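You operate a simulated robot arm through the tools that you are given. There is no shell and no other tool. Be economical: measure what you need, move in short steps, check, and stop when the job is done.

The job below is to be done with a simulated robot arm. You get a single attempt, and the scene is never put back.

TASK
Finish the half-wrapped bearing, put it in the PARCELS tray and start the black bearing.
Fine: green flap to finish; then one sheet, the bearing in the well, and the orange flap alone.

The check looks at the end state, three seconds after you hand in, the way a careful person would. Anything else that was tipped, shoved, dropped, spilled or broken makes it a failure. Flat cloth is picked up by pressing the open fingertips on it (5 to 10 N) and closing them slowly along it; thin cloth reads only 2 to 8 mm in the jaws.

THE ROBOT
A 7-joint arm with a two-finger parallel gripper, fixed in place. Base frame: the origin is at the foot of the arm, x ahead of it, y to its left, z up; the work surface is at about z = 900. Readings come in mm, rad, newtons and seconds.
With the tool pointing down near the work surface it reaches from about 240 to 680 mm from the base axis. Its first joint turns from -1.152 to 1.152 rad. Payload 2.4 kg.
The TCP is the grasp point between the finger pads, 30 mm short of the fingertips. In the tool frame z runs along the fingers and y along their closing line. Largest opening 94 mm; finger width 28, thickness 10; the body of the gripper, 50 by 96 mm, starts 55 mm behind the TCP.
Orientation is told as [roll, pitch, yaw] about the base's x, y, z axes, in that order, counted from this pose: with the fingers straight down and closing along the base's y, the tool's x points along the base's -x, its y along +y and its z along -z.

THE INTERFACE
- The arm moves only by the tool drive_tool. Its argument "deltas" is a list of rows, each an object (a shift or turn left out is 0, a gripper value left out holds the last) with "xyz": the shift along the tool's x, y, z in mm, a list of three; "dr": the turn, a rotation vector about the tool's x, y, z in rad, a list of three; "grip": the closure, from 0 (fully open) to 1 (shut). In form: [{"xyz": [x, y, z], "dr": [wx, wy, wz], "grip": grip}, ...]. A call has 1 to 12 rows; each row shifts and turns the commanded pose from where the row before left it, along the tool's axes as they then stand. A row lasts 0.2 s, in which the tool goes at most 50 mm and 0.15 rad; a call with a longer step from one row to the next is refused whole, and so is a gripper value outside its range. Where a pose cannot be reached the arm comes as near as it can. A force on the tool above 90 N (or 10 N above the force at the start of the call, whichever is more), or a blocked arm, ends the call early, and 0.2 s more pass. Each finger travels about 153 mm/s and halts on what it meets, pressing with about 37 N; the grip force reading is that of the motor and also rises with nothing between the fingers. The clock runs only during rows and for 0.2 s after the last one: add rows that do not move to give the fingers time. The reply holds the time, the measured pose of the TCP, the force on the tool along the base axes, the opening and the grip force, in the units named above and with some noise, with the torque about the TCP (base axes, N m) and any sound that the robot's microphone picked up.
- Cameras (640 x 400 px; columns grow to the right, rows downward): "scene" is fixed at [50.5, 484.7, 1456.8]; the picture's right is [-0.62, -0.78, 0.00], its down [-0.36, 0.29, -0.89] and it looks along [0.70, -0.55, -0.46] (base axes); focal length 335 px, centre (320, 200). "wrist" rides on the gripper at [76, 14, -102] in the tool frame; the picture's right is [-0.18, 0.98, 0.00], its down [-0.75, -0.14, -0.64] and it looks along [-0.63, -0.12, 0.77] (tool axes); focal length 243 px, centre (320, 200). There is no depth. A picture from a camera that has moved, and an enlarged one, comes with that camera's place and axes in the base frame and with its lens.
- camera(camera): a new picture of that camera. No time passes.
- close_up(camera, box): a new picture of the part [left, top, right, bottom] of that camera's present view, enlarged. No time passes.
- close_job(): hands the job in; it is judged then, once.

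Go step by step. Nothing tells you positions but the pictures and the camera data: compare them with the known pose of the tool, close in by small moves and look again before you grip or let go. The budget is 120 turns and 68 pictures, counting those below and the enlarged ones. Unless the task says otherwise, let go and move clear before handing in, and close with one line.

The tools are called as a command line: name --argument value ..., lists and objects as JSON in quotes. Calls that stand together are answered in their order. drive_tool: Moves the arm, as the interface text tells. Its arguments: {"type":"object","properties":{"deltas":{"type":"array","items":{"type":"object","properties":{"xyz":{"type":"array","items":{"type":"number"}},"dr":{"type":"array","items":{"type":"number"}},"grip":{"type":"number"}}}}},"required":["deltas"]} The other tools are called the same way: camera (camera) takes a picture; close_up (camera, box) takes an enlarged picture of a part of a camera's view; close_job () hands the job in.

At the start:

```text
time_s: 0.0
tool_pos: [427.2, -124.8, 1257.7]
orientation: [0.001, 0.0, 0.0]
wrist_force: [-0.6, 1.0, 0.5]
wrist_torque: [-0.03, 0.01, 0.0]
gripper_width: 94.0
gripper_force: 0.0
```

scene: 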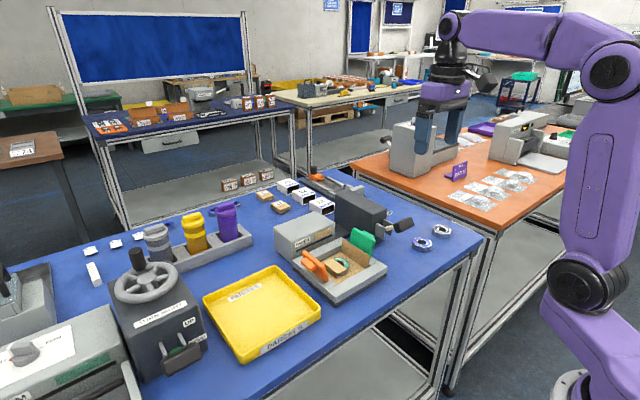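
wrist: 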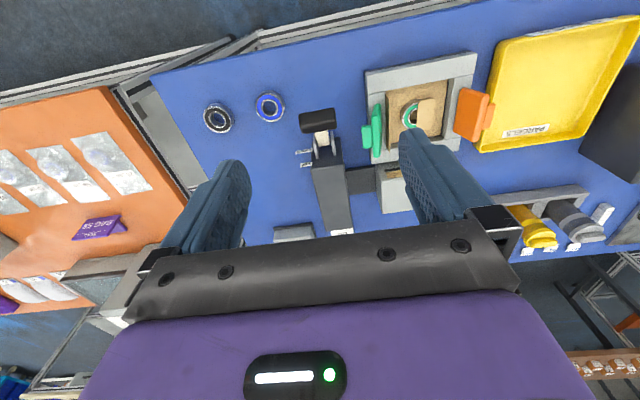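

I see a wrapping fixture with an orange flap and a green flap, a paper dispenser behind it, a yellow PARCELS tray and two bearings (black and blue) on the bench. I'll enlarge the pictures to understand the station.

close_up --camera "scene" --box '[240, 160, 480, 310]'

close_up --camera "wrist" --box '[190, 40, 510, 240]'

```text
2.67 times, centred on (360, 235) of scene
camera zoom: at [50.5, 484.7, 1456.8], right [-0.62, -0.78, 0.0], down [-0.36, 0.29, -0.89], along [0.7, -0.55, -0.46], focal length 893 px, centre (213, 107)
```

zoom: 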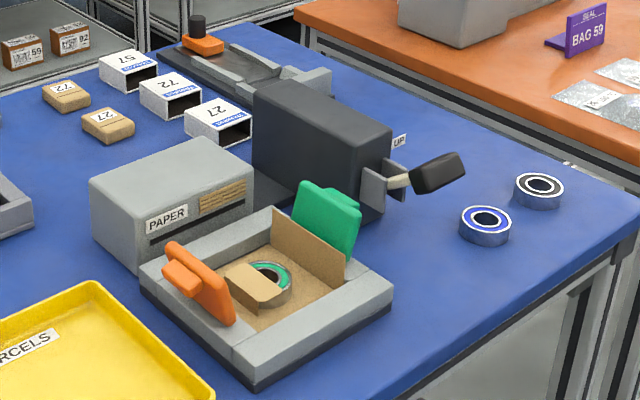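

```text
2.00 times, centred on (350, 140) of wrist
camera zoom: at [349.3, -110.5, 1360.4], right [0.18, 0.98, 0.0], down [0.75, -0.14, 0.64], along [0.63, -0.12, -0.77], focal length 485 px, centre (260, 320)
```

zoom: 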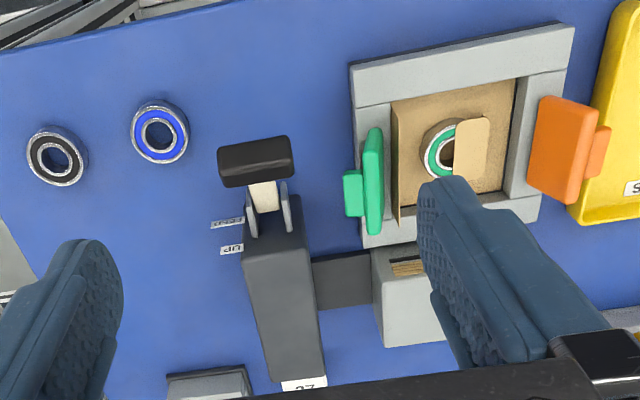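

The bench layout is clear; now I'll read the labels at the lever and look at the flaps in more detail.

close_up --camera "scene" --box '[260, 205, 400, 305]'

close_up --camera "wrist" --box '[280, 90, 400, 165]'

close_up --camera "scene" --box '[320, 180, 464, 270]'

```text
4.00 times, centred on (330, 255) of scene
camera zoom: at [50.5, 484.7, 1456.8], right [-0.62, -0.78, 0.0], down [-0.36, 0.29, -0.89], along [0.7, -0.55, -0.46], focal length 1340 px, centre (280, -20)
```

zoom: 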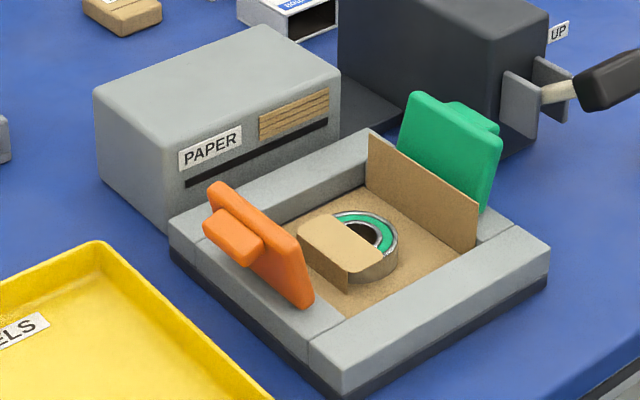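

```text
5.33 times, centred on (340, 128) of wrist
camera zoom: at [349.3, -110.5, 1360.4], right [0.18, 0.98, 0.0], down [0.75, -0.14, 0.64], along [0.63, -0.12, -0.77], focal length 1294 px, centre (213, 587)
```

zoom: 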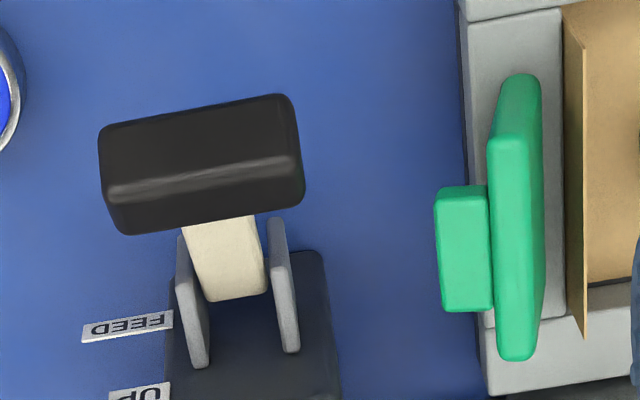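

```text
4.44 times, centred on (392, 225) of scene
camera zoom: at [50.5, 484.7, 1456.8], right [-0.62, -0.78, 0.0], down [-0.36, 0.29, -0.89], along [0.7, -0.55, -0.46], focal length 1489 px, centre (0, 89)
```

zoom: 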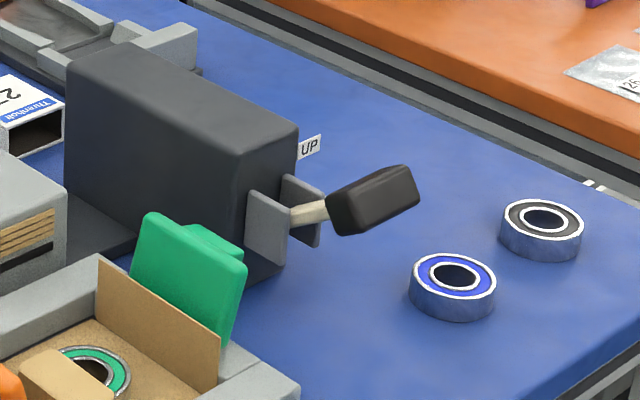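

The lever (UP/FEED) drives the paper dispenser. The fixture spans about x 475–610, y −64–110, with the rim near z 927, and the green flap stands on the −y side. I'll move over the fixture for a better view.

drive_tool --deltas '[{"xyz": [15, 36, 20]}, {"xyz": [15, 36, 20]}, {"xyz": [15, 36, 20]}, {"xyz": [15, 37, 20]}, {}]'

camera --camera "wrist"

```text
time_s: 1.2
tool_pos: [365.4, 20.5, 1176.8]
orientation: [-0.001, 0.0, -0.002]
wrist_force: [0.5, -0.2, -0.1]
wrist_torque: [-0.03, 0.01, 0.01]
gripper_width: 94.3
gripper_force: 0.0
```

```text
60 pictures are left
camera wrist: at [288.8, 34.5, 1278.6], right [0.18, 0.98, 0.0], down [0.75, -0.14, 0.64], along [0.63, -0.12, -0.77], focal length 243 px, centre (320, 200)
```

wrist: 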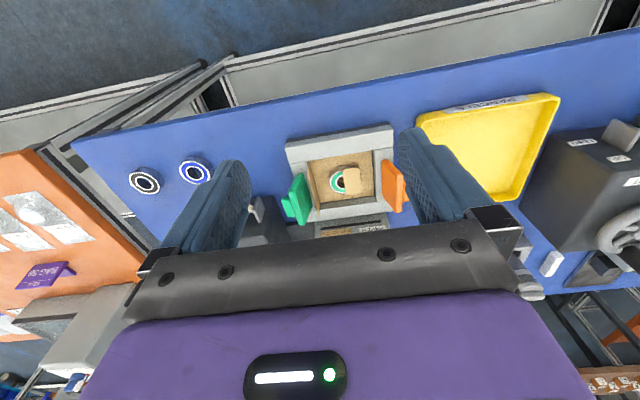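

close_up --camera "wrist" --box '[264, 110, 424, 250]'

```text
2.86 times, centred on (344, 180) of wrist
camera zoom: at [288.8, 34.5, 1278.6], right [0.18, 0.98, 0.0], down [0.75, -0.14, 0.64], along [0.63, -0.12, -0.77], focal length 693 px, centre (251, 257)
```

zoom: 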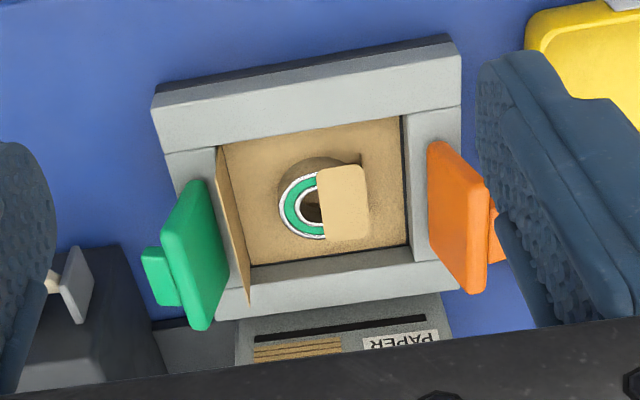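

The well centre is about (546, 30). The green plate spans x 508–590 with its hinge near y −41, z 930 and its top near y −56, z 972, and its outer tab reaches y −77. I'll close the fingers and go above the outer side of the green flap.

drive_tool --deltas '[{"xyz": [-31, -22, 16], "grip": 1}, {"xyz": [-31, -22, 16]}, {"xyz": [-31, -22, 16]}, {"xyz": [-30, -21, 16]}, {"xyz": [-30, -21, 16]}, {}]'

close_up --camera "scene" --box '[280, 150, 440, 300]'

camera --camera "wrist"

```text
time_s: 2.6
tool_pos: [520.1, -87.7, 1096.2]
orientation: [0.0, 0.0, -0.002]
wrist_force: [-0.8, 0.8, 0.1]
wrist_torque: [-0.05, -0.01, -0.01]
gripper_width: 0.1
gripper_force: 32.3
```

```text
2.67 times, centred on (360, 225) of scene
camera zoom: at [50.5, 484.7, 1456.8], right [-0.62, -0.78, 0.0], down [-0.36, 0.29, -0.89], along [0.7, -0.55, -0.46], focal length 893 px, centre (213, 133)
```

zoom: 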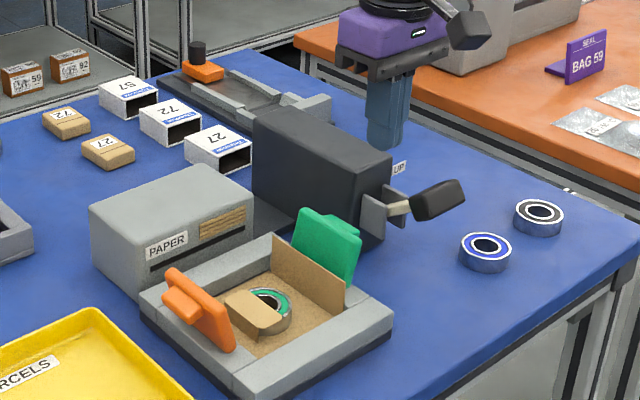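

```text
57 pictures are left
camera wrist: at [442.9, -74.8, 1199.6], right [0.18, 0.98, 0.0], down [0.75, -0.14, 0.64], along [0.63, -0.12, -0.77], focal length 243 px, centre (320, 200)
```

wrist: 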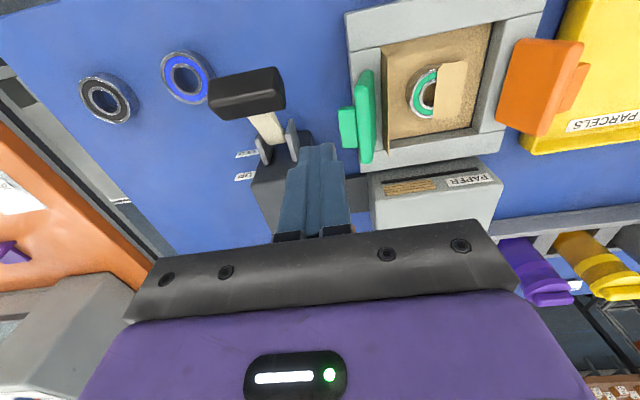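

close_up --camera "wrist" --box '[200, 50, 400, 190]'

```text
2.86 times, centred on (300, 120) of wrist
camera zoom: at [442.9, -74.8, 1199.6], right [0.18, 0.98, 0.0], down [0.75, -0.14, 0.64], along [0.63, -0.12, -0.77], focal length 693 px, centre (377, 429)
```

zoom: 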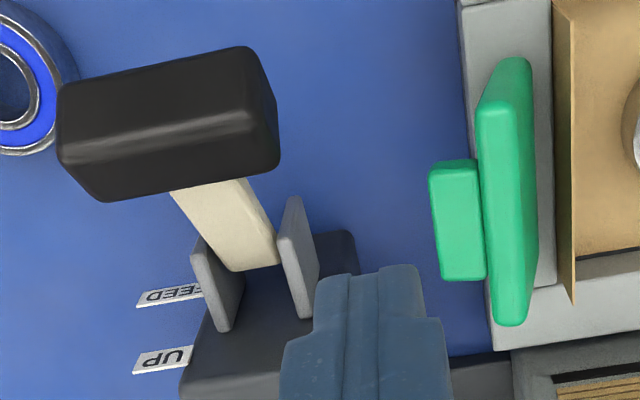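

The flap's plate spans x 503–583 and its tab 526–567, with the lever handle's end near y −116. I'll descend at x 509, y −90, between them.

drive_tool --deltas '[{"xyz": [11, -2, 20]}, {"xyz": [0, 0, 27]}, {"xyz": [0, 0, 27]}, {"xyz": [0, 0, 25]}, {}]'

camera --camera "wrist"

close_up --camera "scene" --box '[280, 190, 424, 280]'

```text
time_s: 3.8
tool_pos: [507.9, -89.9, 998.6]
orientation: [0.0, 0.0, 0.001]
wrist_force: [0.9, 0.8, -0.5]
wrist_torque: [0.01, 0.02, 0.0]
gripper_width: 0.0
gripper_force: 32.7
```

```text
55 pictures are left
camera wrist: at [430.9, -75.7, 1101.1], right [0.18, 0.98, 0.0], down [0.75, -0.14, 0.64], along [0.63, -0.12, -0.77], focal length 243 px, centre (320, 200)
```

wrist: 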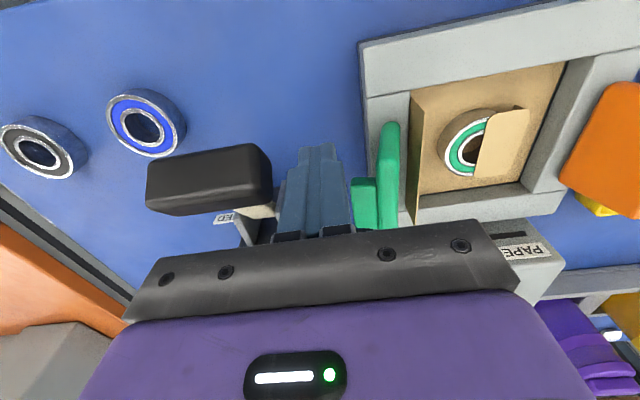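

```text
4.44 times, centred on (352, 235) of scene
camera zoom: at [50.5, 484.7, 1456.8], right [-0.62, -0.78, 0.0], down [-0.36, 0.29, -0.89], along [0.7, -0.55, -0.46], focal length 1489 px, centre (178, 44)
```

zoom: 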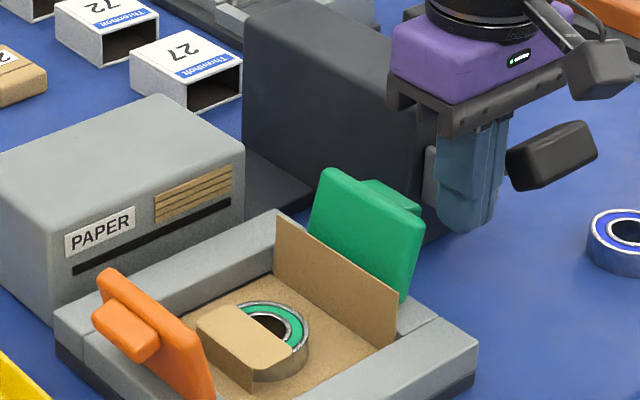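

The fingers are next to the plate. I'll push the flap towards the well in small steps.

drive_tool --deltas '[{"xyz": [0, 8, 0]}, {"xyz": [0, 8, 0]}, {"xyz": [0, 7, 0]}, {"xyz": [0, 7, 0]}, {"xyz": [0, 6, 0]}, {"xyz": [0, 6, 0]}, {"xyz": [0, 6, 1]}, {}]'

close_up --camera "wrist" --box '[220, 60, 540, 260]'

```text
time_s: 5.6
tool_pos: [510.4, -41.9, 997.1]
orientation: [0.001, 0.0, 0.0]
wrist_force: [0.7, -0.8, 0.8]
wrist_torque: [0.01, -0.02, -0.01]
gripper_width: 0.1
gripper_force: 32.6
```

```text
2.00 times, centred on (380, 160) of wrist
camera zoom: at [431.7, -27.2, 1100.1], right [0.18, 0.98, 0.0], down [0.75, -0.14, 0.64], along [0.63, -0.12, -0.77], focal length 485 px, centre (200, 280)
```

zoom: 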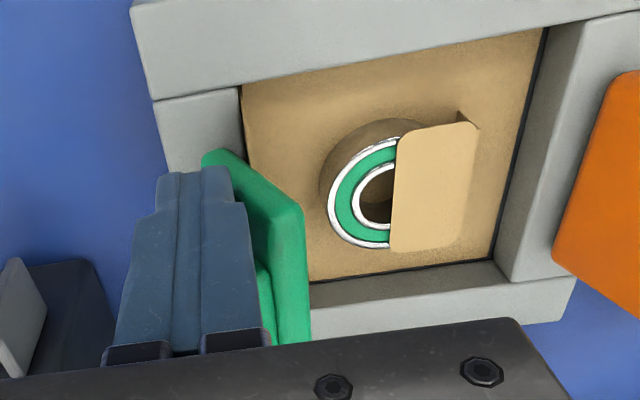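

The flap moves freely and is past vertical. I continue along the arc and down.

drive_tool --deltas '[{"xyz": [0, 7, 4]}, {"xyz": [0, 5, 5]}, {"xyz": [0, 4, 5]}, {"xyz": [0, 2, 4]}, {"xyz": [0, 1, 2]}, {"xyz": [0, 0, 2]}, {}]'

close_up --camera "wrist" --box '[220, 60, 540, 260]'

```text
time_s: 7.2
tool_pos: [508.4, -22.4, 978.3]
orientation: [0.0, -0.003, -0.001]
wrist_force: [-8.0, 9.4, 36.5]
wrist_torque: [0.23, 0.19, -0.04]
gripper_width: 0.0
gripper_force: 32.6
```

```text
2.00 times, centred on (380, 160) of wrist
camera zoom: at [431.2, -7.3, 1079.7], right [0.18, 0.98, 0.0], down [0.75, -0.14, 0.64], along [0.63, -0.12, -0.76], focal length 485 px, centre (200, 280)
```

zoom: 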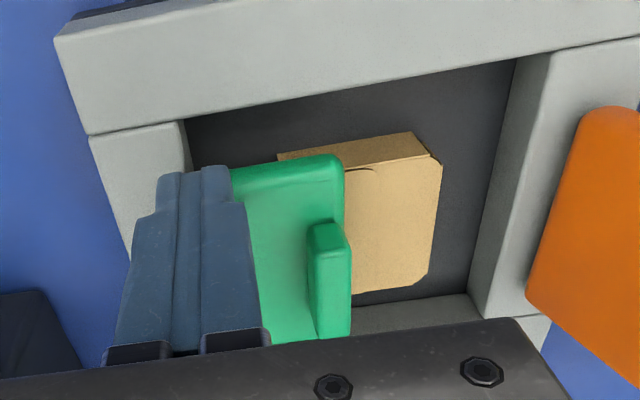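

The flap is fully down and the paper is now a closed parcel. I'll lift off and see whether the flap springs back.

drive_tool --deltas '[{"xyz": [0, 0, -10]}, {"xyz": [0, -2, -25]}, {"xyz": [0, -10, -35]}, {"xyz": [15, 0, -40]}, {"xyz": [20, 0, -30]}, {}]'

camera --camera "wrist"

close_up --camera "scene" --box '[260, 190, 420, 310]'

```text
time_s: 8.6
tool_pos: [474.5, -34.5, 1115.6]
orientation: [0.0, 0.0, -0.001]
wrist_force: [0.2, -1.0, 0.3]
wrist_torque: [0.02, -0.01, 0.01]
gripper_width: 0.0
gripper_force: 33.4
```

```text
51 pictures are left
camera wrist: at [396.7, -20.5, 1218.3], right [0.18, 0.98, 0.0], down [0.75, -0.14, 0.64], along [0.63, -0.12, -0.77], focal length 243 px, centre (320, 200)
```

wrist: 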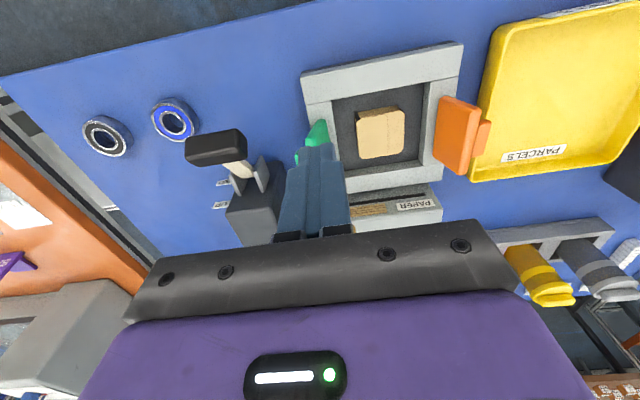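

```text
3.33 times, centred on (340, 250) of scene
camera zoom: at [50.5, 484.7, 1456.8], right [-0.62, -0.78, 0.0], down [-0.36, 0.29, -0.89], along [0.7, -0.55, -0.46], focal length 1117 px, centre (253, 33)
```

zoom: 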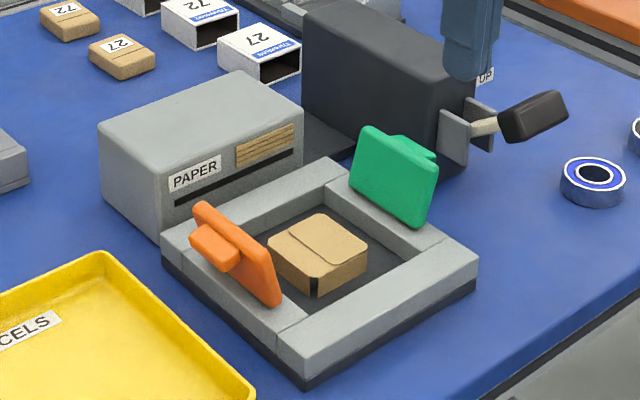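

The flap sprang back and the finished parcel sits in the well at about (543, 30). I'll hover over it with the fingers partly open (about 76 mm).

drive_tool --deltas '[{"xyz": [-22, 22, 10], "grip": 0.19}, {"xyz": [-22, 22, 20]}, {"xyz": [-22, 21, 20]}, {"xyz": [0, 0, 15]}, {}]'

camera --camera "wrist"

close_up --camera "scene" --box '[260, 190, 420, 310]'

```text
time_s: 9.8
tool_pos: [539.7, 31.1, 1051.0]
orientation: [-0.001, 0.001, -0.001]
wrist_force: [-0.2, -0.3, 0.4]
wrist_torque: [0.0, 0.0, 0.0]
gripper_width: 76.1
gripper_force: 0.1
```

```text
49 pictures are left
camera wrist: at [462.4, 44.5, 1153.6], right [0.18, 0.98, 0.0], down [0.75, -0.14, 0.64], along [0.63, -0.12, -0.77], focal length 243 px, centre (320, 200)
```

wrist: 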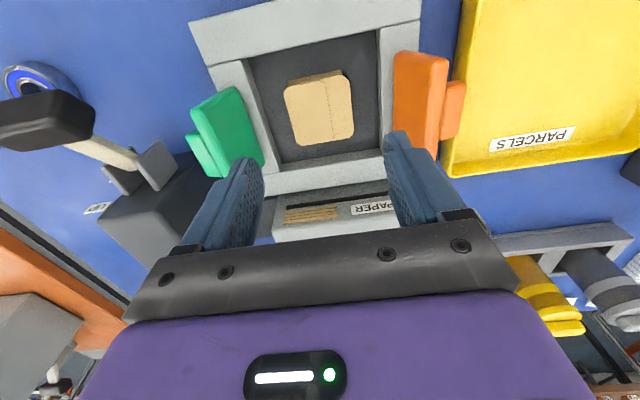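

```text
3.33 times, centred on (340, 250) of scene
camera zoom: at [50.5, 484.7, 1456.8], right [-0.62, -0.78, 0.0], down [-0.36, 0.29, -0.89], along [0.7, -0.55, -0.46], focal length 1117 px, centre (253, 33)
```

zoom: 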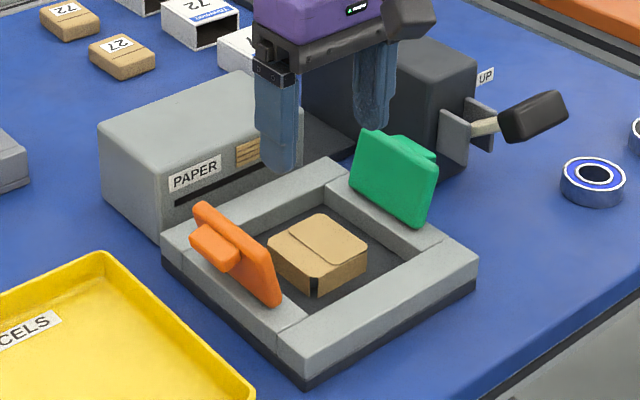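

drive_tool --deltas '[{"xyz": [-1, -2, 25], "grip": 0.255}, {"xyz": [0, 0, 25]}, {"xyz": [0, 0, 25]}, {"xyz": [0, 0, 20]}, {}]'

camera --camera "wrist"

close_up --camera "scene" --box '[260, 190, 420, 310]'

```text
time_s: 11.0
tool_pos: [540.6, 28.2, 954.4]
orientation: [0.0, -0.001, -0.001]
wrist_force: [0.8, -0.4, -0.2]
wrist_torque: [0.03, 0.01, 0.01]
gripper_width: 69.8
gripper_force: 0.0
```

```text
47 pictures are left
camera wrist: at [463.2, 42.6, 1057.7], right [0.18, 0.98, 0.0], down [0.75, -0.14, 0.64], along [0.63, -0.12, -0.77], focal length 243 px, centre (320, 200)
```

wrist: 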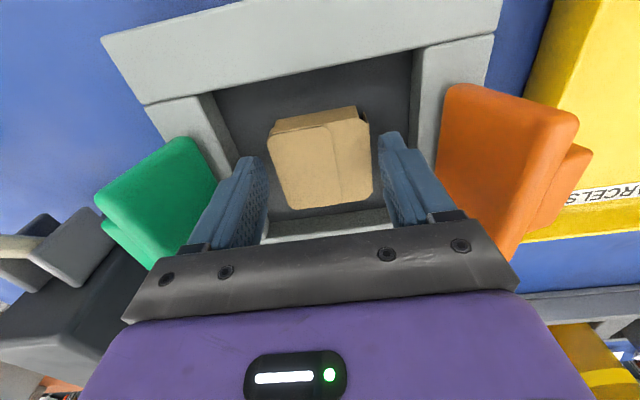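

```text
3.33 times, centred on (340, 250) of scene
camera zoom: at [50.5, 484.7, 1456.8], right [-0.62, -0.78, 0.0], down [-0.36, 0.29, -0.89], along [0.7, -0.55, -0.46], focal length 1117 px, centre (253, 33)
```

zoom: 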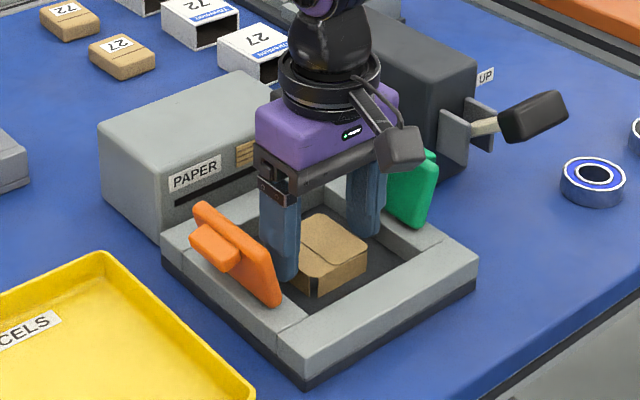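

The fingers straddle the parcel. I'll lower slightly and close.

drive_tool --deltas '[{"xyz": [2, 1, 3]}, {"xyz": [0, 0, 3]}, {}]'

drive_tool --deltas '[{"grip": 0.35}, {"grip": 0.5}, {"grip": 0.8}, {}, {}]'

```text
time_s: 11.8
tool_pos: [538.1, 28.6, 949.8]
orientation: [-0.001, 0.0, 0.0]
wrist_force: [0.8, 0.4, -0.6]
wrist_torque: [0.02, -0.01, 0.0]
gripper_width: 69.9
gripper_force: 0.1
```

```text
time_s: 13.0
tool_pos: [538.5, 28.3, 950.3]
orientation: [0.0, 0.001, 0.001]
wrist_force: [0.0, 0.3, 0.4]
wrist_torque: [0.02, 0.06, 0.0]
gripper_width: 51.2
gripper_force: 36.5
```

Gripped at 51 mm. I'll lift straight up.

drive_tool --deltas '[{"xyz": [0, 0, -10]}, {"xyz": [0, 0, -20]}, {"xyz": [0, 0, -30]}, {"xyz": [0, 0, -40]}, {"xyz": [0, 0, -20]}, {}]'

camera --camera "wrist"

camera --camera "scene"

```text
time_s: 14.4
tool_pos: [538.7, 30.4, 1070.0]
orientation: [0.001, 0.0, -0.001]
wrist_force: [0.1, -0.3, -2.1]
wrist_torque: [0.03, 0.01, 0.02]
gripper_width: 50.8
gripper_force: 37.3
```

```text
45 pictures are left
camera wrist: at [461.1, 43.8, 1172.8], right [0.18, 0.98, 0.0], down [0.75, -0.14, 0.64], along [0.63, -0.12, -0.77], focal length 243 px, centre (320, 200)
```

wrist: 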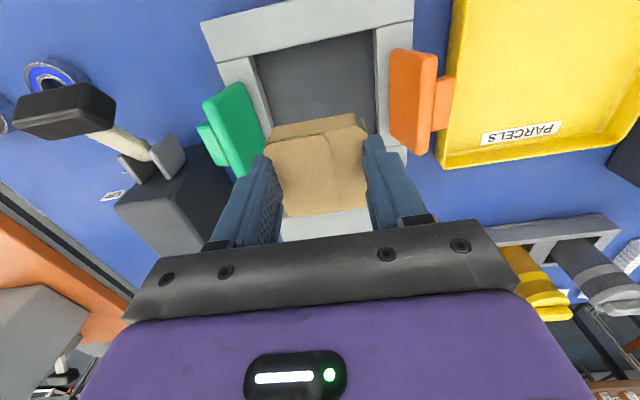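

```text
44 pictures are left
```

scene: 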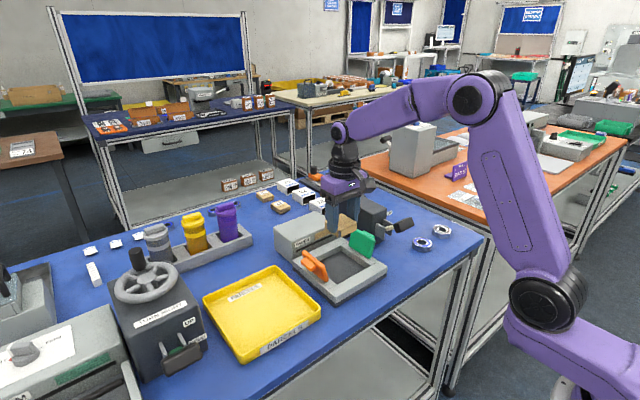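

The parcel is held and the well is empty. The tray spans about x 451–640, y 166–342, so I'll carry the parcel to about (535, 250).

drive_tool --deltas '[{"xyz": [1, 36, 0]}, {"xyz": [1, 36, 0]}, {"xyz": [1, 37, 0]}, {"xyz": [1, 37, 0]}, {"xyz": [0, 37, 0]}, {"xyz": [0, 37, 0]}, {"xyz": [0, 0, 30]}, {"xyz": [0, 0, 30]}, {}]'

camera --camera "wrist"

close_up --camera "scene" --box '[160, 200, 384, 380]'

```text
time_s: 16.4
tool_pos: [534.9, 250.2, 1008.9]
orientation: [0.0, 0.0, -0.001]
wrist_force: [-1.1, 0.3, -1.8]
wrist_torque: [0.02, 0.02, 0.02]
gripper_width: 50.6
gripper_force: 36.9
```

```text
43 pictures are left
camera wrist: at [458.2, 264.3, 1111.9], right [0.18, 0.98, 0.0], down [0.75, -0.14, 0.64], along [0.63, -0.12, -0.77], focal length 243 px, centre (320, 200)
```

wrist: 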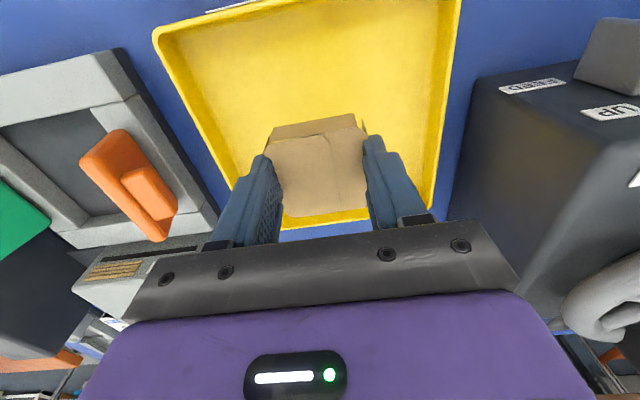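

```text
2.22 times, centred on (272, 290) of scene
camera zoom: at [50.5, 484.7, 1456.8], right [-0.62, -0.78, 0.0], down [-0.36, 0.29, -0.89], along [0.7, -0.55, -0.46], focal length 744 px, centre (427, 0)
```

zoom: 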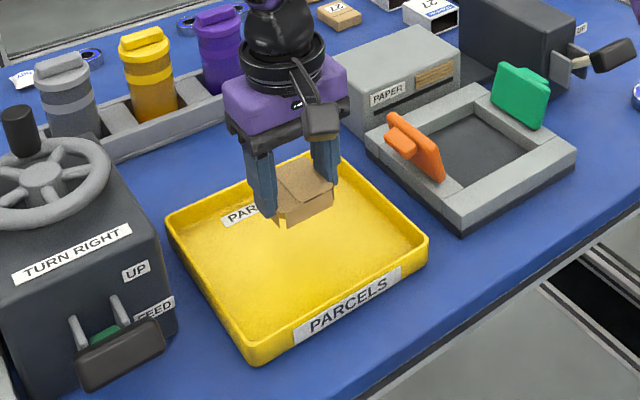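

The parcel is over the tray. I'll lower it gently to the floor.

drive_tool --deltas '[{"xyz": [0, 0, 20]}, {"xyz": [0, 0, 20]}, {"xyz": [0, 0, 12]}, {"xyz": [0, 0, 4]}, {}]'

drive_tool --deltas '[{"xyz": [0, 0, 3]}, {"xyz": [0, 0, 3]}, {}]'

close_up --camera "scene" --box '[200, 230, 340, 330]'

```text
time_s: 17.6
tool_pos: [536.3, 249.2, 954.3]
orientation: [-0.001, 0.0, -0.001]
wrist_force: [-0.7, 0.0, -1.6]
wrist_torque: [-0.06, 0.04, 0.02]
gripper_width: 50.8
gripper_force: 37.3
```

```text
time_s: 18.4
tool_pos: [536.5, 247.8, 948.7]
orientation: [0.0, 0.0, -0.001]
wrist_force: [0.1, -0.2, -1.7]
wrist_torque: [-0.01, 0.03, 0.01]
gripper_width: 50.8
gripper_force: 36.7
```

```text
4.00 times, centred on (270, 280) of scene
camera zoom: at [50.5, 484.7, 1456.8], right [-0.62, -0.78, 0.0], down [-0.36, 0.29, -0.89], along [0.7, -0.55, -0.46], focal length 1340 px, centre (520, -120)
```

zoom: 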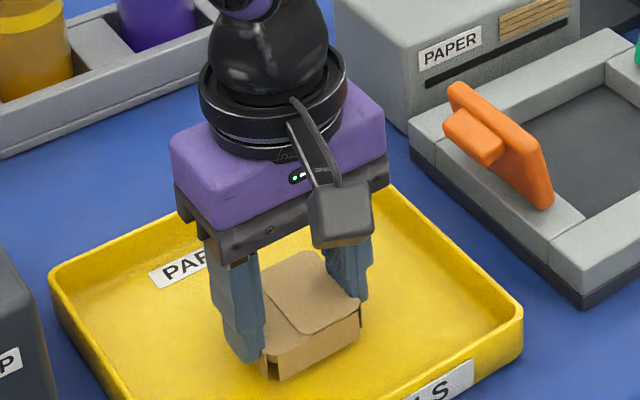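

drive_tool --deltas '[{"xyz": [0, 0, 2]}, {"xyz": [0, 0, 2]}, {"xyz": [0, 0, 1]}, {}]'

drive_tool --deltas '[{"xyz": [0, 0, 1]}, {"xyz": [0, 0, 1]}, {"xyz": [0, 0, 1]}, {}]'

```text
time_s: 19.4
tool_pos: [534.9, 248.7, 942.7]
orientation: [0.0, -0.001, -0.001]
wrist_force: [0.6, 0.0, -1.1]
wrist_torque: [-0.01, 0.01, -0.02]
gripper_width: 50.6
gripper_force: 37.0
```

```text
time_s: 20.4
tool_pos: [534.9, 249.5, 941.1]
orientation: [0.002, -0.002, 0.0]
wrist_force: [-5.3, -1.0, 22.5]
wrist_torque: [-0.17, 0.01, -0.08]
gripper_width: 50.5
gripper_force: 37.1
```

Contact is made on the tray floor. I'll ease up 1 mm and open slowly.

drive_tool --deltas '[{"xyz": [0, 0, -1]}, {"grip": 0.4}, {"grip": 0.3}, {"grip": 0.22}, {}, {"xyz": [0, 0, -15]}, {"xyz": [0, 0, -35]}, {"xyz": [0, 0, -45]}, {"xyz": [0, 0, -45]}, {}]'

close_up --camera "scene" --box '[200, 230, 340, 330]'

```text
time_s: 22.6
tool_pos: [535.2, 250.1, 1082.2]
orientation: [0.001, 0.0, -0.001]
wrist_force: [0.5, -0.2, 0.3]
wrist_torque: [0.0, 0.02, -0.03]
gripper_width: 73.2
gripper_force: 0.0
```

```text
4.00 times, centred on (270, 280) of scene
camera zoom: at [50.5, 484.7, 1456.8], right [-0.62, -0.78, 0.0], down [-0.36, 0.29, -0.89], along [0.7, -0.55, -0.46], focal length 1340 px, centre (520, -120)
```

zoom: 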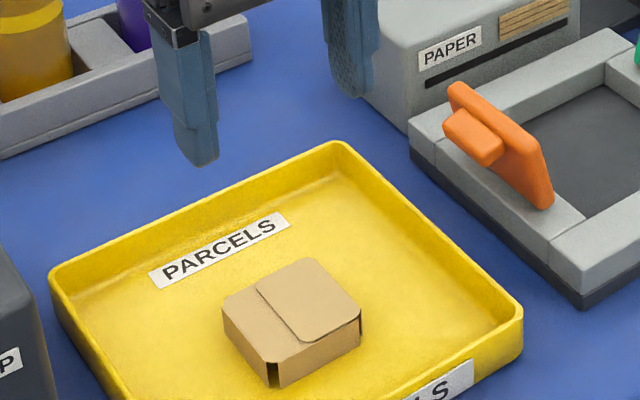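

The parcel lies in the tray. Next is the lever, whose handle centre is about (490, −143, ~1000). I'll go above it with closed fingers.

drive_tool --deltas '[{"xyz": [5, -43, -2], "grip": 1}, {"xyz": [5, -43, -2]}, {"xyz": [5, -44, -2]}, {"xyz": [5, -44, -2]}, {"xyz": [5, -44, 0]}, {"xyz": [5, -44, 0]}, {"xyz": [5, -44, 0]}, {"xyz": [5, -44, 0]}, {"xyz": [5, -43, 0]}, {}]'

camera --camera "wrist"

close_up --camera "scene" --box '[320, 170, 464, 270]'

```text
time_s: 24.8
tool_pos: [489.3, -143.5, 1088.5]
orientation: [0.0, 0.0, 0.0]
wrist_force: [0.5, -0.2, -0.1]
wrist_torque: [0.02, 0.0, 0.0]
gripper_width: 0.0
gripper_force: 32.9
```

```text
39 pictures are left
camera wrist: at [411.7, -130.0, 1191.3], right [0.18, 0.98, 0.0], down [0.75, -0.14, 0.64], along [0.63, -0.12, -0.77], focal length 243 px, centre (320, 200)
```

wrist: 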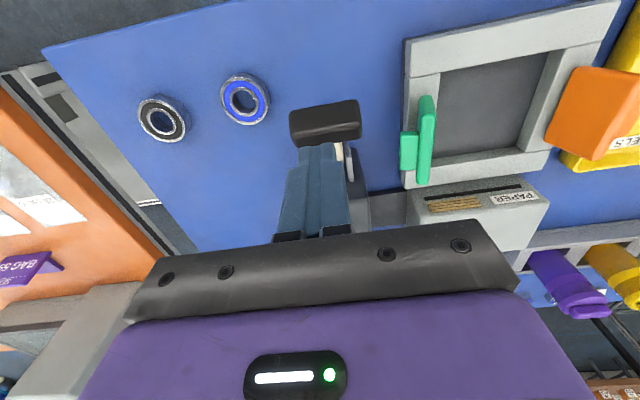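

```text
4.00 times, centred on (392, 220) of scene
camera zoom: at [50.5, 484.7, 1456.8], right [-0.62, -0.78, 0.0], down [-0.36, 0.29, -0.89], along [0.7, -0.55, -0.46], focal length 1340 px, centre (32, 120)
```

zoom: 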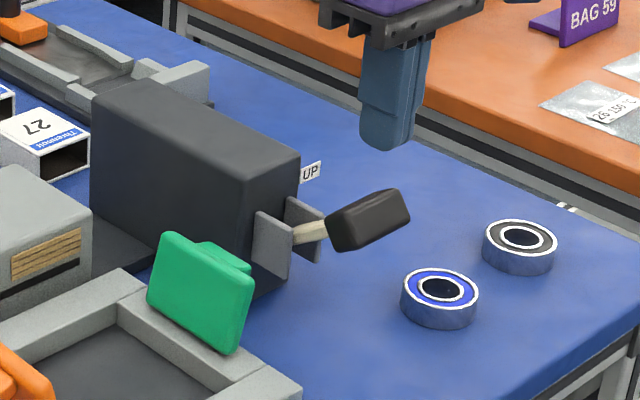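

The fingertips are directly above the handle. I'll press down progressively, watching the force.

drive_tool --deltas '[{"xyz": [-1, 1, 20]}, {"xyz": [0, 0, 20]}, {"xyz": [0, 0, 10]}, {"xyz": [0, 0, 10]}, {"xyz": [0, 0, 10]}, {}]'

close_up --camera "scene" --box '[320, 170, 464, 270]'

```text
time_s: 26.2
tool_pos: [491.8, -142.7, 1019.8]
orientation: [0.002, 0.001, 0.0]
wrist_force: [0.6, 0.0, 1.3]
wrist_torque: [0.02, -0.03, -0.01]
gripper_width: 0.1
gripper_force: 32.9
```

```text
4.00 times, centred on (392, 220) of scene
camera zoom: at [50.5, 484.7, 1456.8], right [-0.62, -0.78, 0.0], down [-0.36, 0.29, -0.89], along [0.7, -0.55, -0.46], focal length 1340 px, centre (32, 120)
```

zoom: 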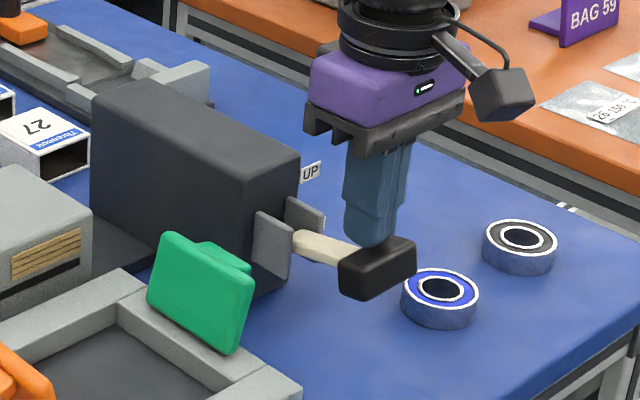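

drive_tool --deltas '[{"xyz": [0, 0, 8]}, {"xyz": [0, 0, 8]}, {"xyz": [0, 0, 8]}, {"xyz": [0, 0, 6]}, {}]'

close_up --camera "scene" --box '[270, 170, 446, 290]'

```text
time_s: 27.4
tool_pos: [491.5, -143.1, 989.0]
orientation: [0.0, 0.0, 0.0]
wrist_force: [-1.4, -0.5, 3.5]
wrist_torque: [-0.02, 0.03, 0.02]
gripper_width: 0.0
gripper_force: 33.0
```

```text
3.33 times, centred on (358, 230) of scene
camera zoom: at [50.4, 484.7, 1456.8], right [-0.62, -0.78, 0.0], down [-0.36, 0.29, -0.89], along [0.7, -0.55, -0.46], focal length 1117 px, centre (193, 100)
```

zoom: 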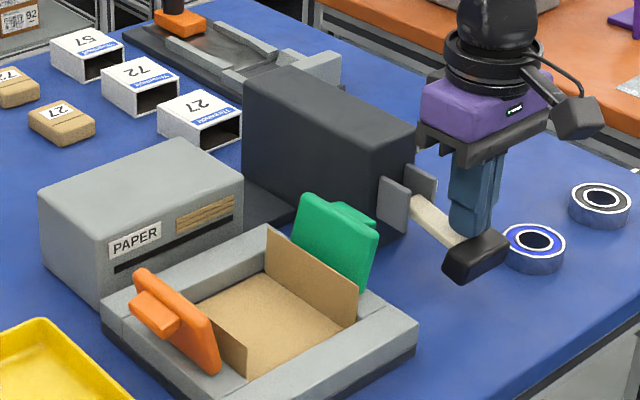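

One sheet has come into the fixture. I'll lift off the lever now.

drive_tool --deltas '[{"xyz": [0, 0, -10]}, {"xyz": [0, 0, -15]}, {"xyz": [0, 0, -20]}, {"xyz": [0, 0, -30]}, {"xyz": [0, 0, -30]}, {"xyz": [0, 0, -15]}, {}]'

close_up --camera "scene" --box '[270, 170, 446, 290]'

```text
time_s: 29.0
tool_pos: [490.1, -143.6, 1108.9]
orientation: [0.001, -0.001, -0.001]
wrist_force: [-0.3, -0.7, 0.5]
wrist_torque: [-0.03, 0.0, 0.0]
gripper_width: 0.0
gripper_force: 32.9
```

```text
3.33 times, centred on (358, 230) of scene
camera zoom: at [50.5, 484.7, 1456.8], right [-0.62, -0.78, 0.0], down [-0.36, 0.29, -0.89], along [0.7, -0.55, -0.46], focal length 1117 px, centre (193, 100)
```

zoom: 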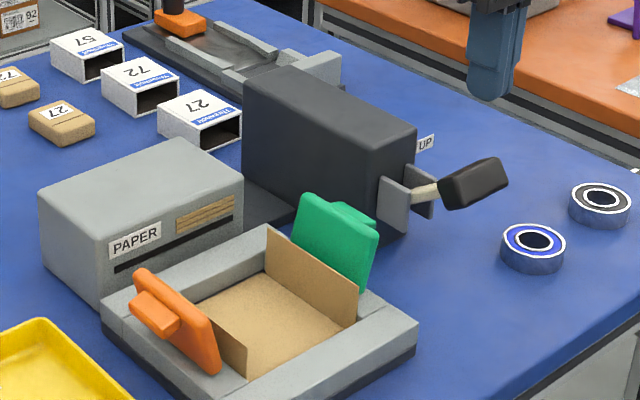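

The lever is back UP with exactly one sheet fed. Next is the black bearing at about (488, −328); I'll hover over it with the fingers open.

drive_tool --deltas '[{"xyz": [0, -37, 0], "grip": 0.15}, {"xyz": [0, -37, 0]}, {"xyz": [0, -37, 10]}, {"xyz": [1, -37, 20]}, {"xyz": [1, -36, 30]}, {}]'

camera --camera "wrist"

close_up --camera "scene" --box '[370, 180, 482, 260]'

```text
time_s: 30.4
tool_pos: [490.0, -327.7, 1048.3]
orientation: [-0.001, 0.0, 0.0]
wrist_force: [-0.4, 0.1, 0.1]
wrist_torque: [-0.01, 0.01, 0.0]
gripper_width: 80.0
gripper_force: 0.0
```

```text
34 pictures are left
camera wrist: at [411.6, -313.4, 1150.3], right [0.18, 0.98, 0.0], down [0.75, -0.14, 0.64], along [0.63, -0.12, -0.77], focal length 243 px, centre (320, 200)
```

wrist: 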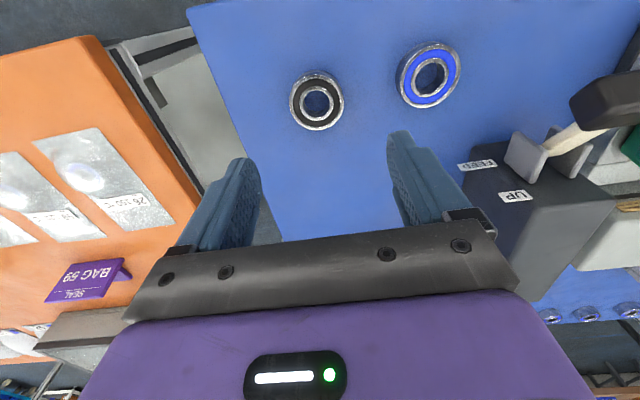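

```text
5.00 times, centred on (426, 220) of scene
camera zoom: at [50.5, 484.7, 1456.8], right [-0.62, -0.78, 0.0], down [-0.36, 0.29, -0.89], along [0.7, -0.55, -0.46], focal length 1675 px, centre (-210, 100)
```

zoom: 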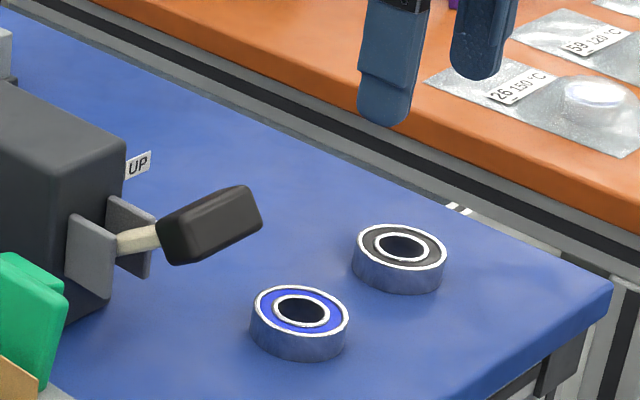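

drive_tool --deltas '[{"xyz": [3, -3, 30]}, {"xyz": [0, 0, 35]}, {}]'

camera --camera "wrist"

close_up --camera "scene" --box '[370, 180, 482, 260]'

```text
time_s: 31.2
tool_pos: [486.3, -330.7, 983.5]
orientation: [0.0, 0.001, -0.001]
wrist_force: [-0.8, -0.8, 0.3]
wrist_torque: [-0.02, 0.0, -0.02]
gripper_width: 79.9
gripper_force: 0.0
```

```text
32 pictures are left
camera wrist: at [408.7, -315.0, 1085.4], right [0.18, 0.98, 0.0], down [0.75, -0.14, 0.64], along [0.63, -0.12, -0.77], focal length 243 px, centre (320, 200)
```

wrist: 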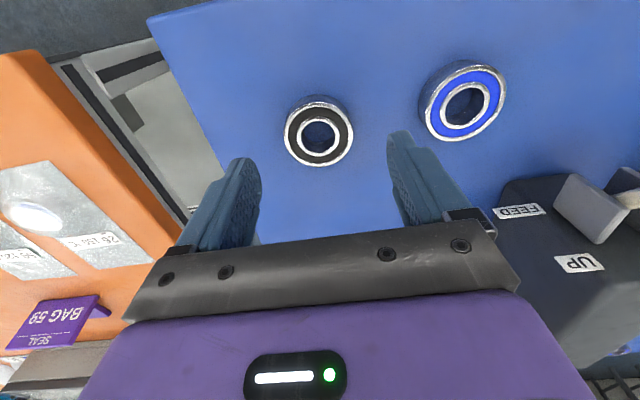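

```text
5.00 times, centred on (426, 220) of scene
camera zoom: at [50.5, 484.7, 1456.8], right [-0.62, -0.78, 0.0], down [-0.36, 0.29, -0.89], along [0.7, -0.55, -0.46], focal length 1675 px, centre (-210, 100)
```

zoom: 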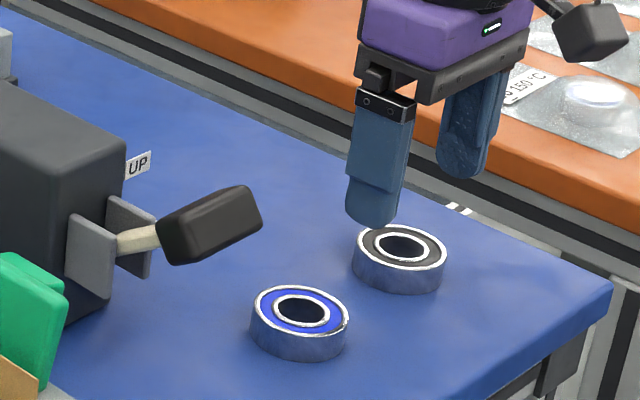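

The bearing is centred between the fingers. I'll descend to the tip height of about 907 and close.

drive_tool --deltas '[{"xyz": [1, 0, 20]}, {"xyz": [0, 0, 16]}, {"xyz": [0, 0, 10]}, {}]'

close_up --camera "scene" --box '[370, 180, 482, 260]'

```text
time_s: 32.2
tool_pos: [485.0, -329.4, 938.0]
orientation: [0.0, 0.0, 0.001]
wrist_force: [0.1, -0.3, -0.1]
wrist_torque: [0.0, 0.02, 0.02]
gripper_width: 80.0
gripper_force: 0.0
```

```text
5.00 times, centred on (426, 220) of scene
camera zoom: at [50.5, 484.7, 1456.8], right [-0.62, -0.78, 0.0], down [-0.36, 0.29, -0.89], along [0.7, -0.55, -0.46], focal length 1675 px, centre (-210, 100)
```

zoom: 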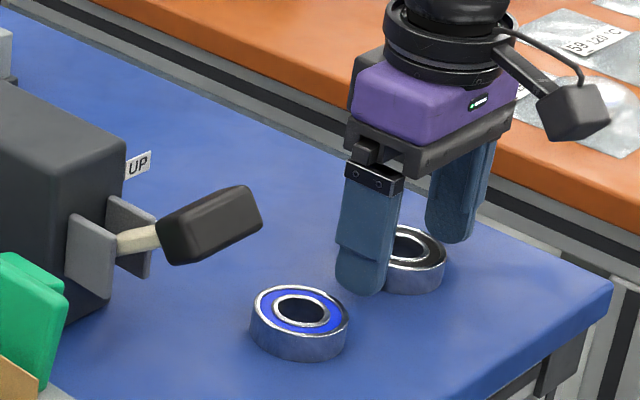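

drive_tool --deltas '[{"xyz": [0, 0, 1], "grip": 0.3}, {"grip": 0.4}, {"grip": 0.6}, {"grip": 0.8}, {}, {}]'

drive_tool --deltas '[{"xyz": [0, 0, -10]}, {"xyz": [0, 0, -25]}, {"xyz": [0, 0, -40]}, {"xyz": [0, 0, -40]}, {"xyz": [0, 0, -30]}, {}]'

close_up --camera "wrist" --box '[160, 40, 480, 240]'

```text
time_s: 33.6
tool_pos: [485.4, -329.3, 936.6]
orientation: [0.0, -0.001, -0.001]
wrist_force: [-0.5, -0.8, 0.7]
wrist_torque: [-0.06, -0.03, -0.03]
gripper_width: 50.5
gripper_force: 36.8
```

```text
time_s: 35.0
tool_pos: [485.4, -330.0, 1082.1]
orientation: [-0.001, 0.0, -0.001]
wrist_force: [-0.7, 0.7, -2.2]
wrist_torque: [-0.02, 0.03, 0.01]
gripper_width: 50.9
gripper_force: 36.8
```

```text
2.00 times, centred on (320, 140) of wrist
camera zoom: at [407.4, -316.0, 1184.5], right [0.18, 0.98, 0.0], down [0.75, -0.14, 0.64], along [0.63, -0.12, -0.77], focal length 485 px, centre (320, 320)
```

zoom: 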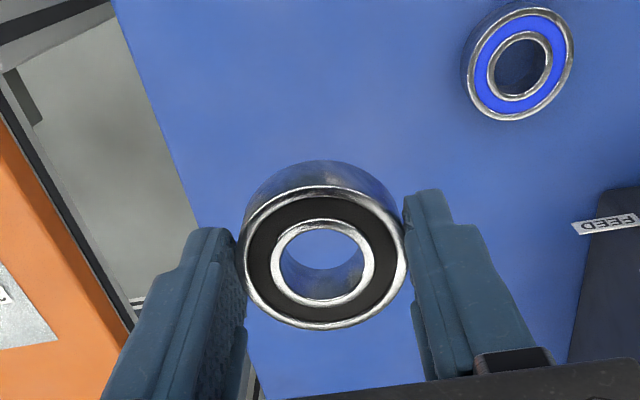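

The black bearing is held at 51 mm. I'll carry it over the well at (539, 30).

drive_tool --deltas '[{"xyz": [-5, 40, 0]}, {"xyz": [-6, 40, 0]}, {"xyz": [-6, 40, 0]}, {"xyz": [-6, 40, 0]}, {"xyz": [-6, 40, 0]}, {"xyz": [-6, 40, 0]}, {"xyz": [-6, 40, 0]}, {"xyz": [-6, 40, 0]}, {"xyz": [-6, 40, 0]}, {"xyz": [0, 0, 20]}, {"xyz": [0, 0, 20]}, {}]'

camera --camera "wrist"

close_up --camera "scene" --box '[260, 180, 420, 300]'

```text
time_s: 37.6
tool_pos: [537.9, 29.4, 1042.2]
orientation: [0.001, 0.0, -0.001]
wrist_force: [0.0, -0.3, -0.9]
wrist_torque: [0.01, 0.01, 0.0]
gripper_width: 51.0
gripper_force: 37.4
```

```text
28 pictures are left
camera wrist: at [459.5, 44.7, 1143.9], right [0.18, 0.98, 0.0], down [0.75, -0.14, 0.64], along [0.63, -0.12, -0.77], focal length 243 px, centre (320, 200)
```

wrist: 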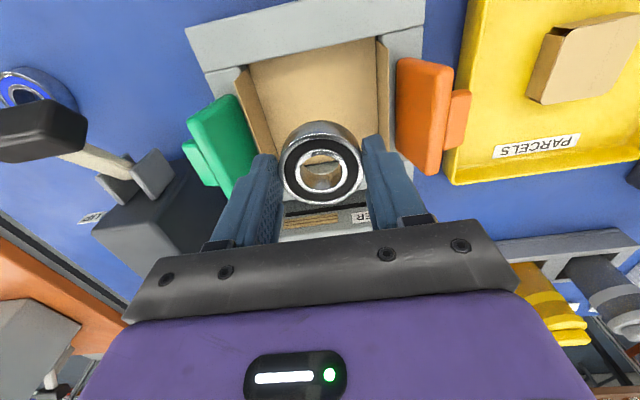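

```text
3.33 times, centred on (340, 240) of scene
camera zoom: at [50.5, 484.7, 1456.8], right [-0.62, -0.78, 0.0], down [-0.36, 0.29, -0.89], along [0.7, -0.55, -0.46], focal length 1117 px, centre (253, 67)
```

zoom: 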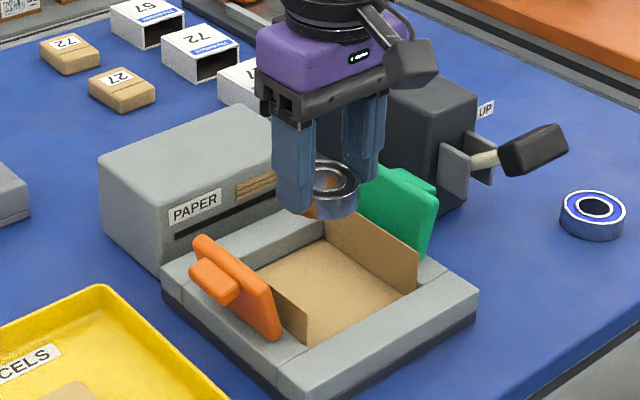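

drive_tool --deltas '[{"xyz": [0, 0, 25]}, {"xyz": [0, 0, 25]}, {"xyz": [0, 0, 20]}, {"xyz": [0, 0, 10]}, {}]'

camera --camera "wrist"

close_up --camera "scene" --box '[260, 180, 420, 300]'

```text
time_s: 38.8
tool_pos: [537.2, 28.6, 962.5]
orientation: [0.0, 0.002, 0.001]
wrist_force: [-0.6, 0.0, -0.9]
wrist_torque: [0.01, 0.01, 0.01]
gripper_width: 51.0
gripper_force: 37.5
```

```text
26 pictures are left
camera wrist: at [460.0, 44.0, 1064.6], right [0.18, 0.98, 0.0], down [0.75, -0.14, 0.64], along [0.63, -0.12, -0.77], focal length 243 px, centre (320, 200)
```

wrist: 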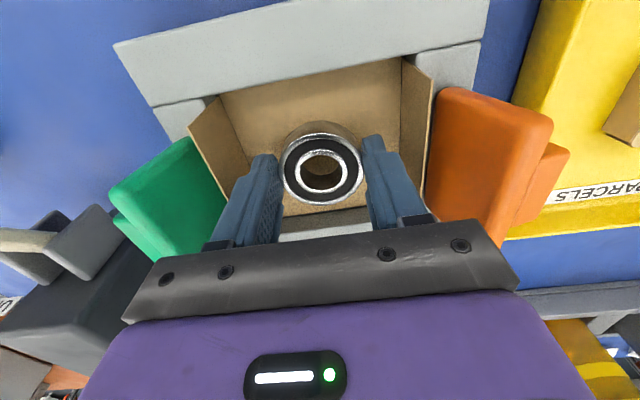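

```text
3.33 times, centred on (340, 240) of scene
camera zoom: at [50.5, 484.7, 1456.8], right [-0.62, -0.78, 0.0], down [-0.36, 0.29, -0.89], along [0.7, -0.55, -0.46], focal length 1117 px, centre (253, 67)
```

zoom: 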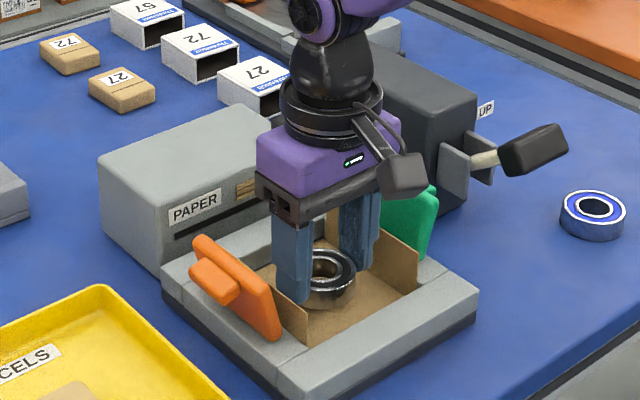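

Centred closely enough; I'll shift +4 mm in x to match the former bearing's position and lower until contact.

drive_tool --deltas '[{"xyz": [-4, 1, 3]}, {"xyz": [0, 0, 2]}, {"xyz": [0, 0, 2]}, {}]'

drive_tool --deltas '[{"xyz": [0, 0, 2]}, {"xyz": [0, 0, 1]}, {}]'

```text
time_s: 39.8
tool_pos: [542.9, 31.7, 956.5]
orientation: [0.0, -0.001, 0.001]
wrist_force: [0.7, 0.8, -1.6]
wrist_torque: [-0.03, 0.01, 0.0]
gripper_width: 50.8
gripper_force: 37.1
```

```text
time_s: 40.6
tool_pos: [541.4, 31.2, 953.3]
orientation: [0.0, 0.001, 0.0]
wrist_force: [0.5, 0.0, -1.9]
wrist_torque: [-0.01, -0.04, 0.0]
gripper_width: 50.8
gripper_force: 36.5
```

drive_tool --deltas '[{"xyz": [0, 0, 1]}, {"xyz": [0, 0, 1]}, {}]'

drive_tool --deltas '[{"xyz": [0, 0, 1]}, {}]'

```text
time_s: 41.4
tool_pos: [542.1, 30.9, 949.8]
orientation: [0.0, 0.001, 0.0]
wrist_force: [1.1, 0.5, -1.2]
wrist_torque: [-0.02, -0.01, -0.03]
gripper_width: 50.8
gripper_force: 37.0
```

```text
time_s: 42.0
tool_pos: [542.8, 31.1, 949.5]
orientation: [-0.001, 0.002, -0.001]
wrist_force: [-1.1, 1.3, 3.0]
wrist_torque: [0.09, 0.09, 0.01]
gripper_width: 51.0
gripper_force: 36.8
```

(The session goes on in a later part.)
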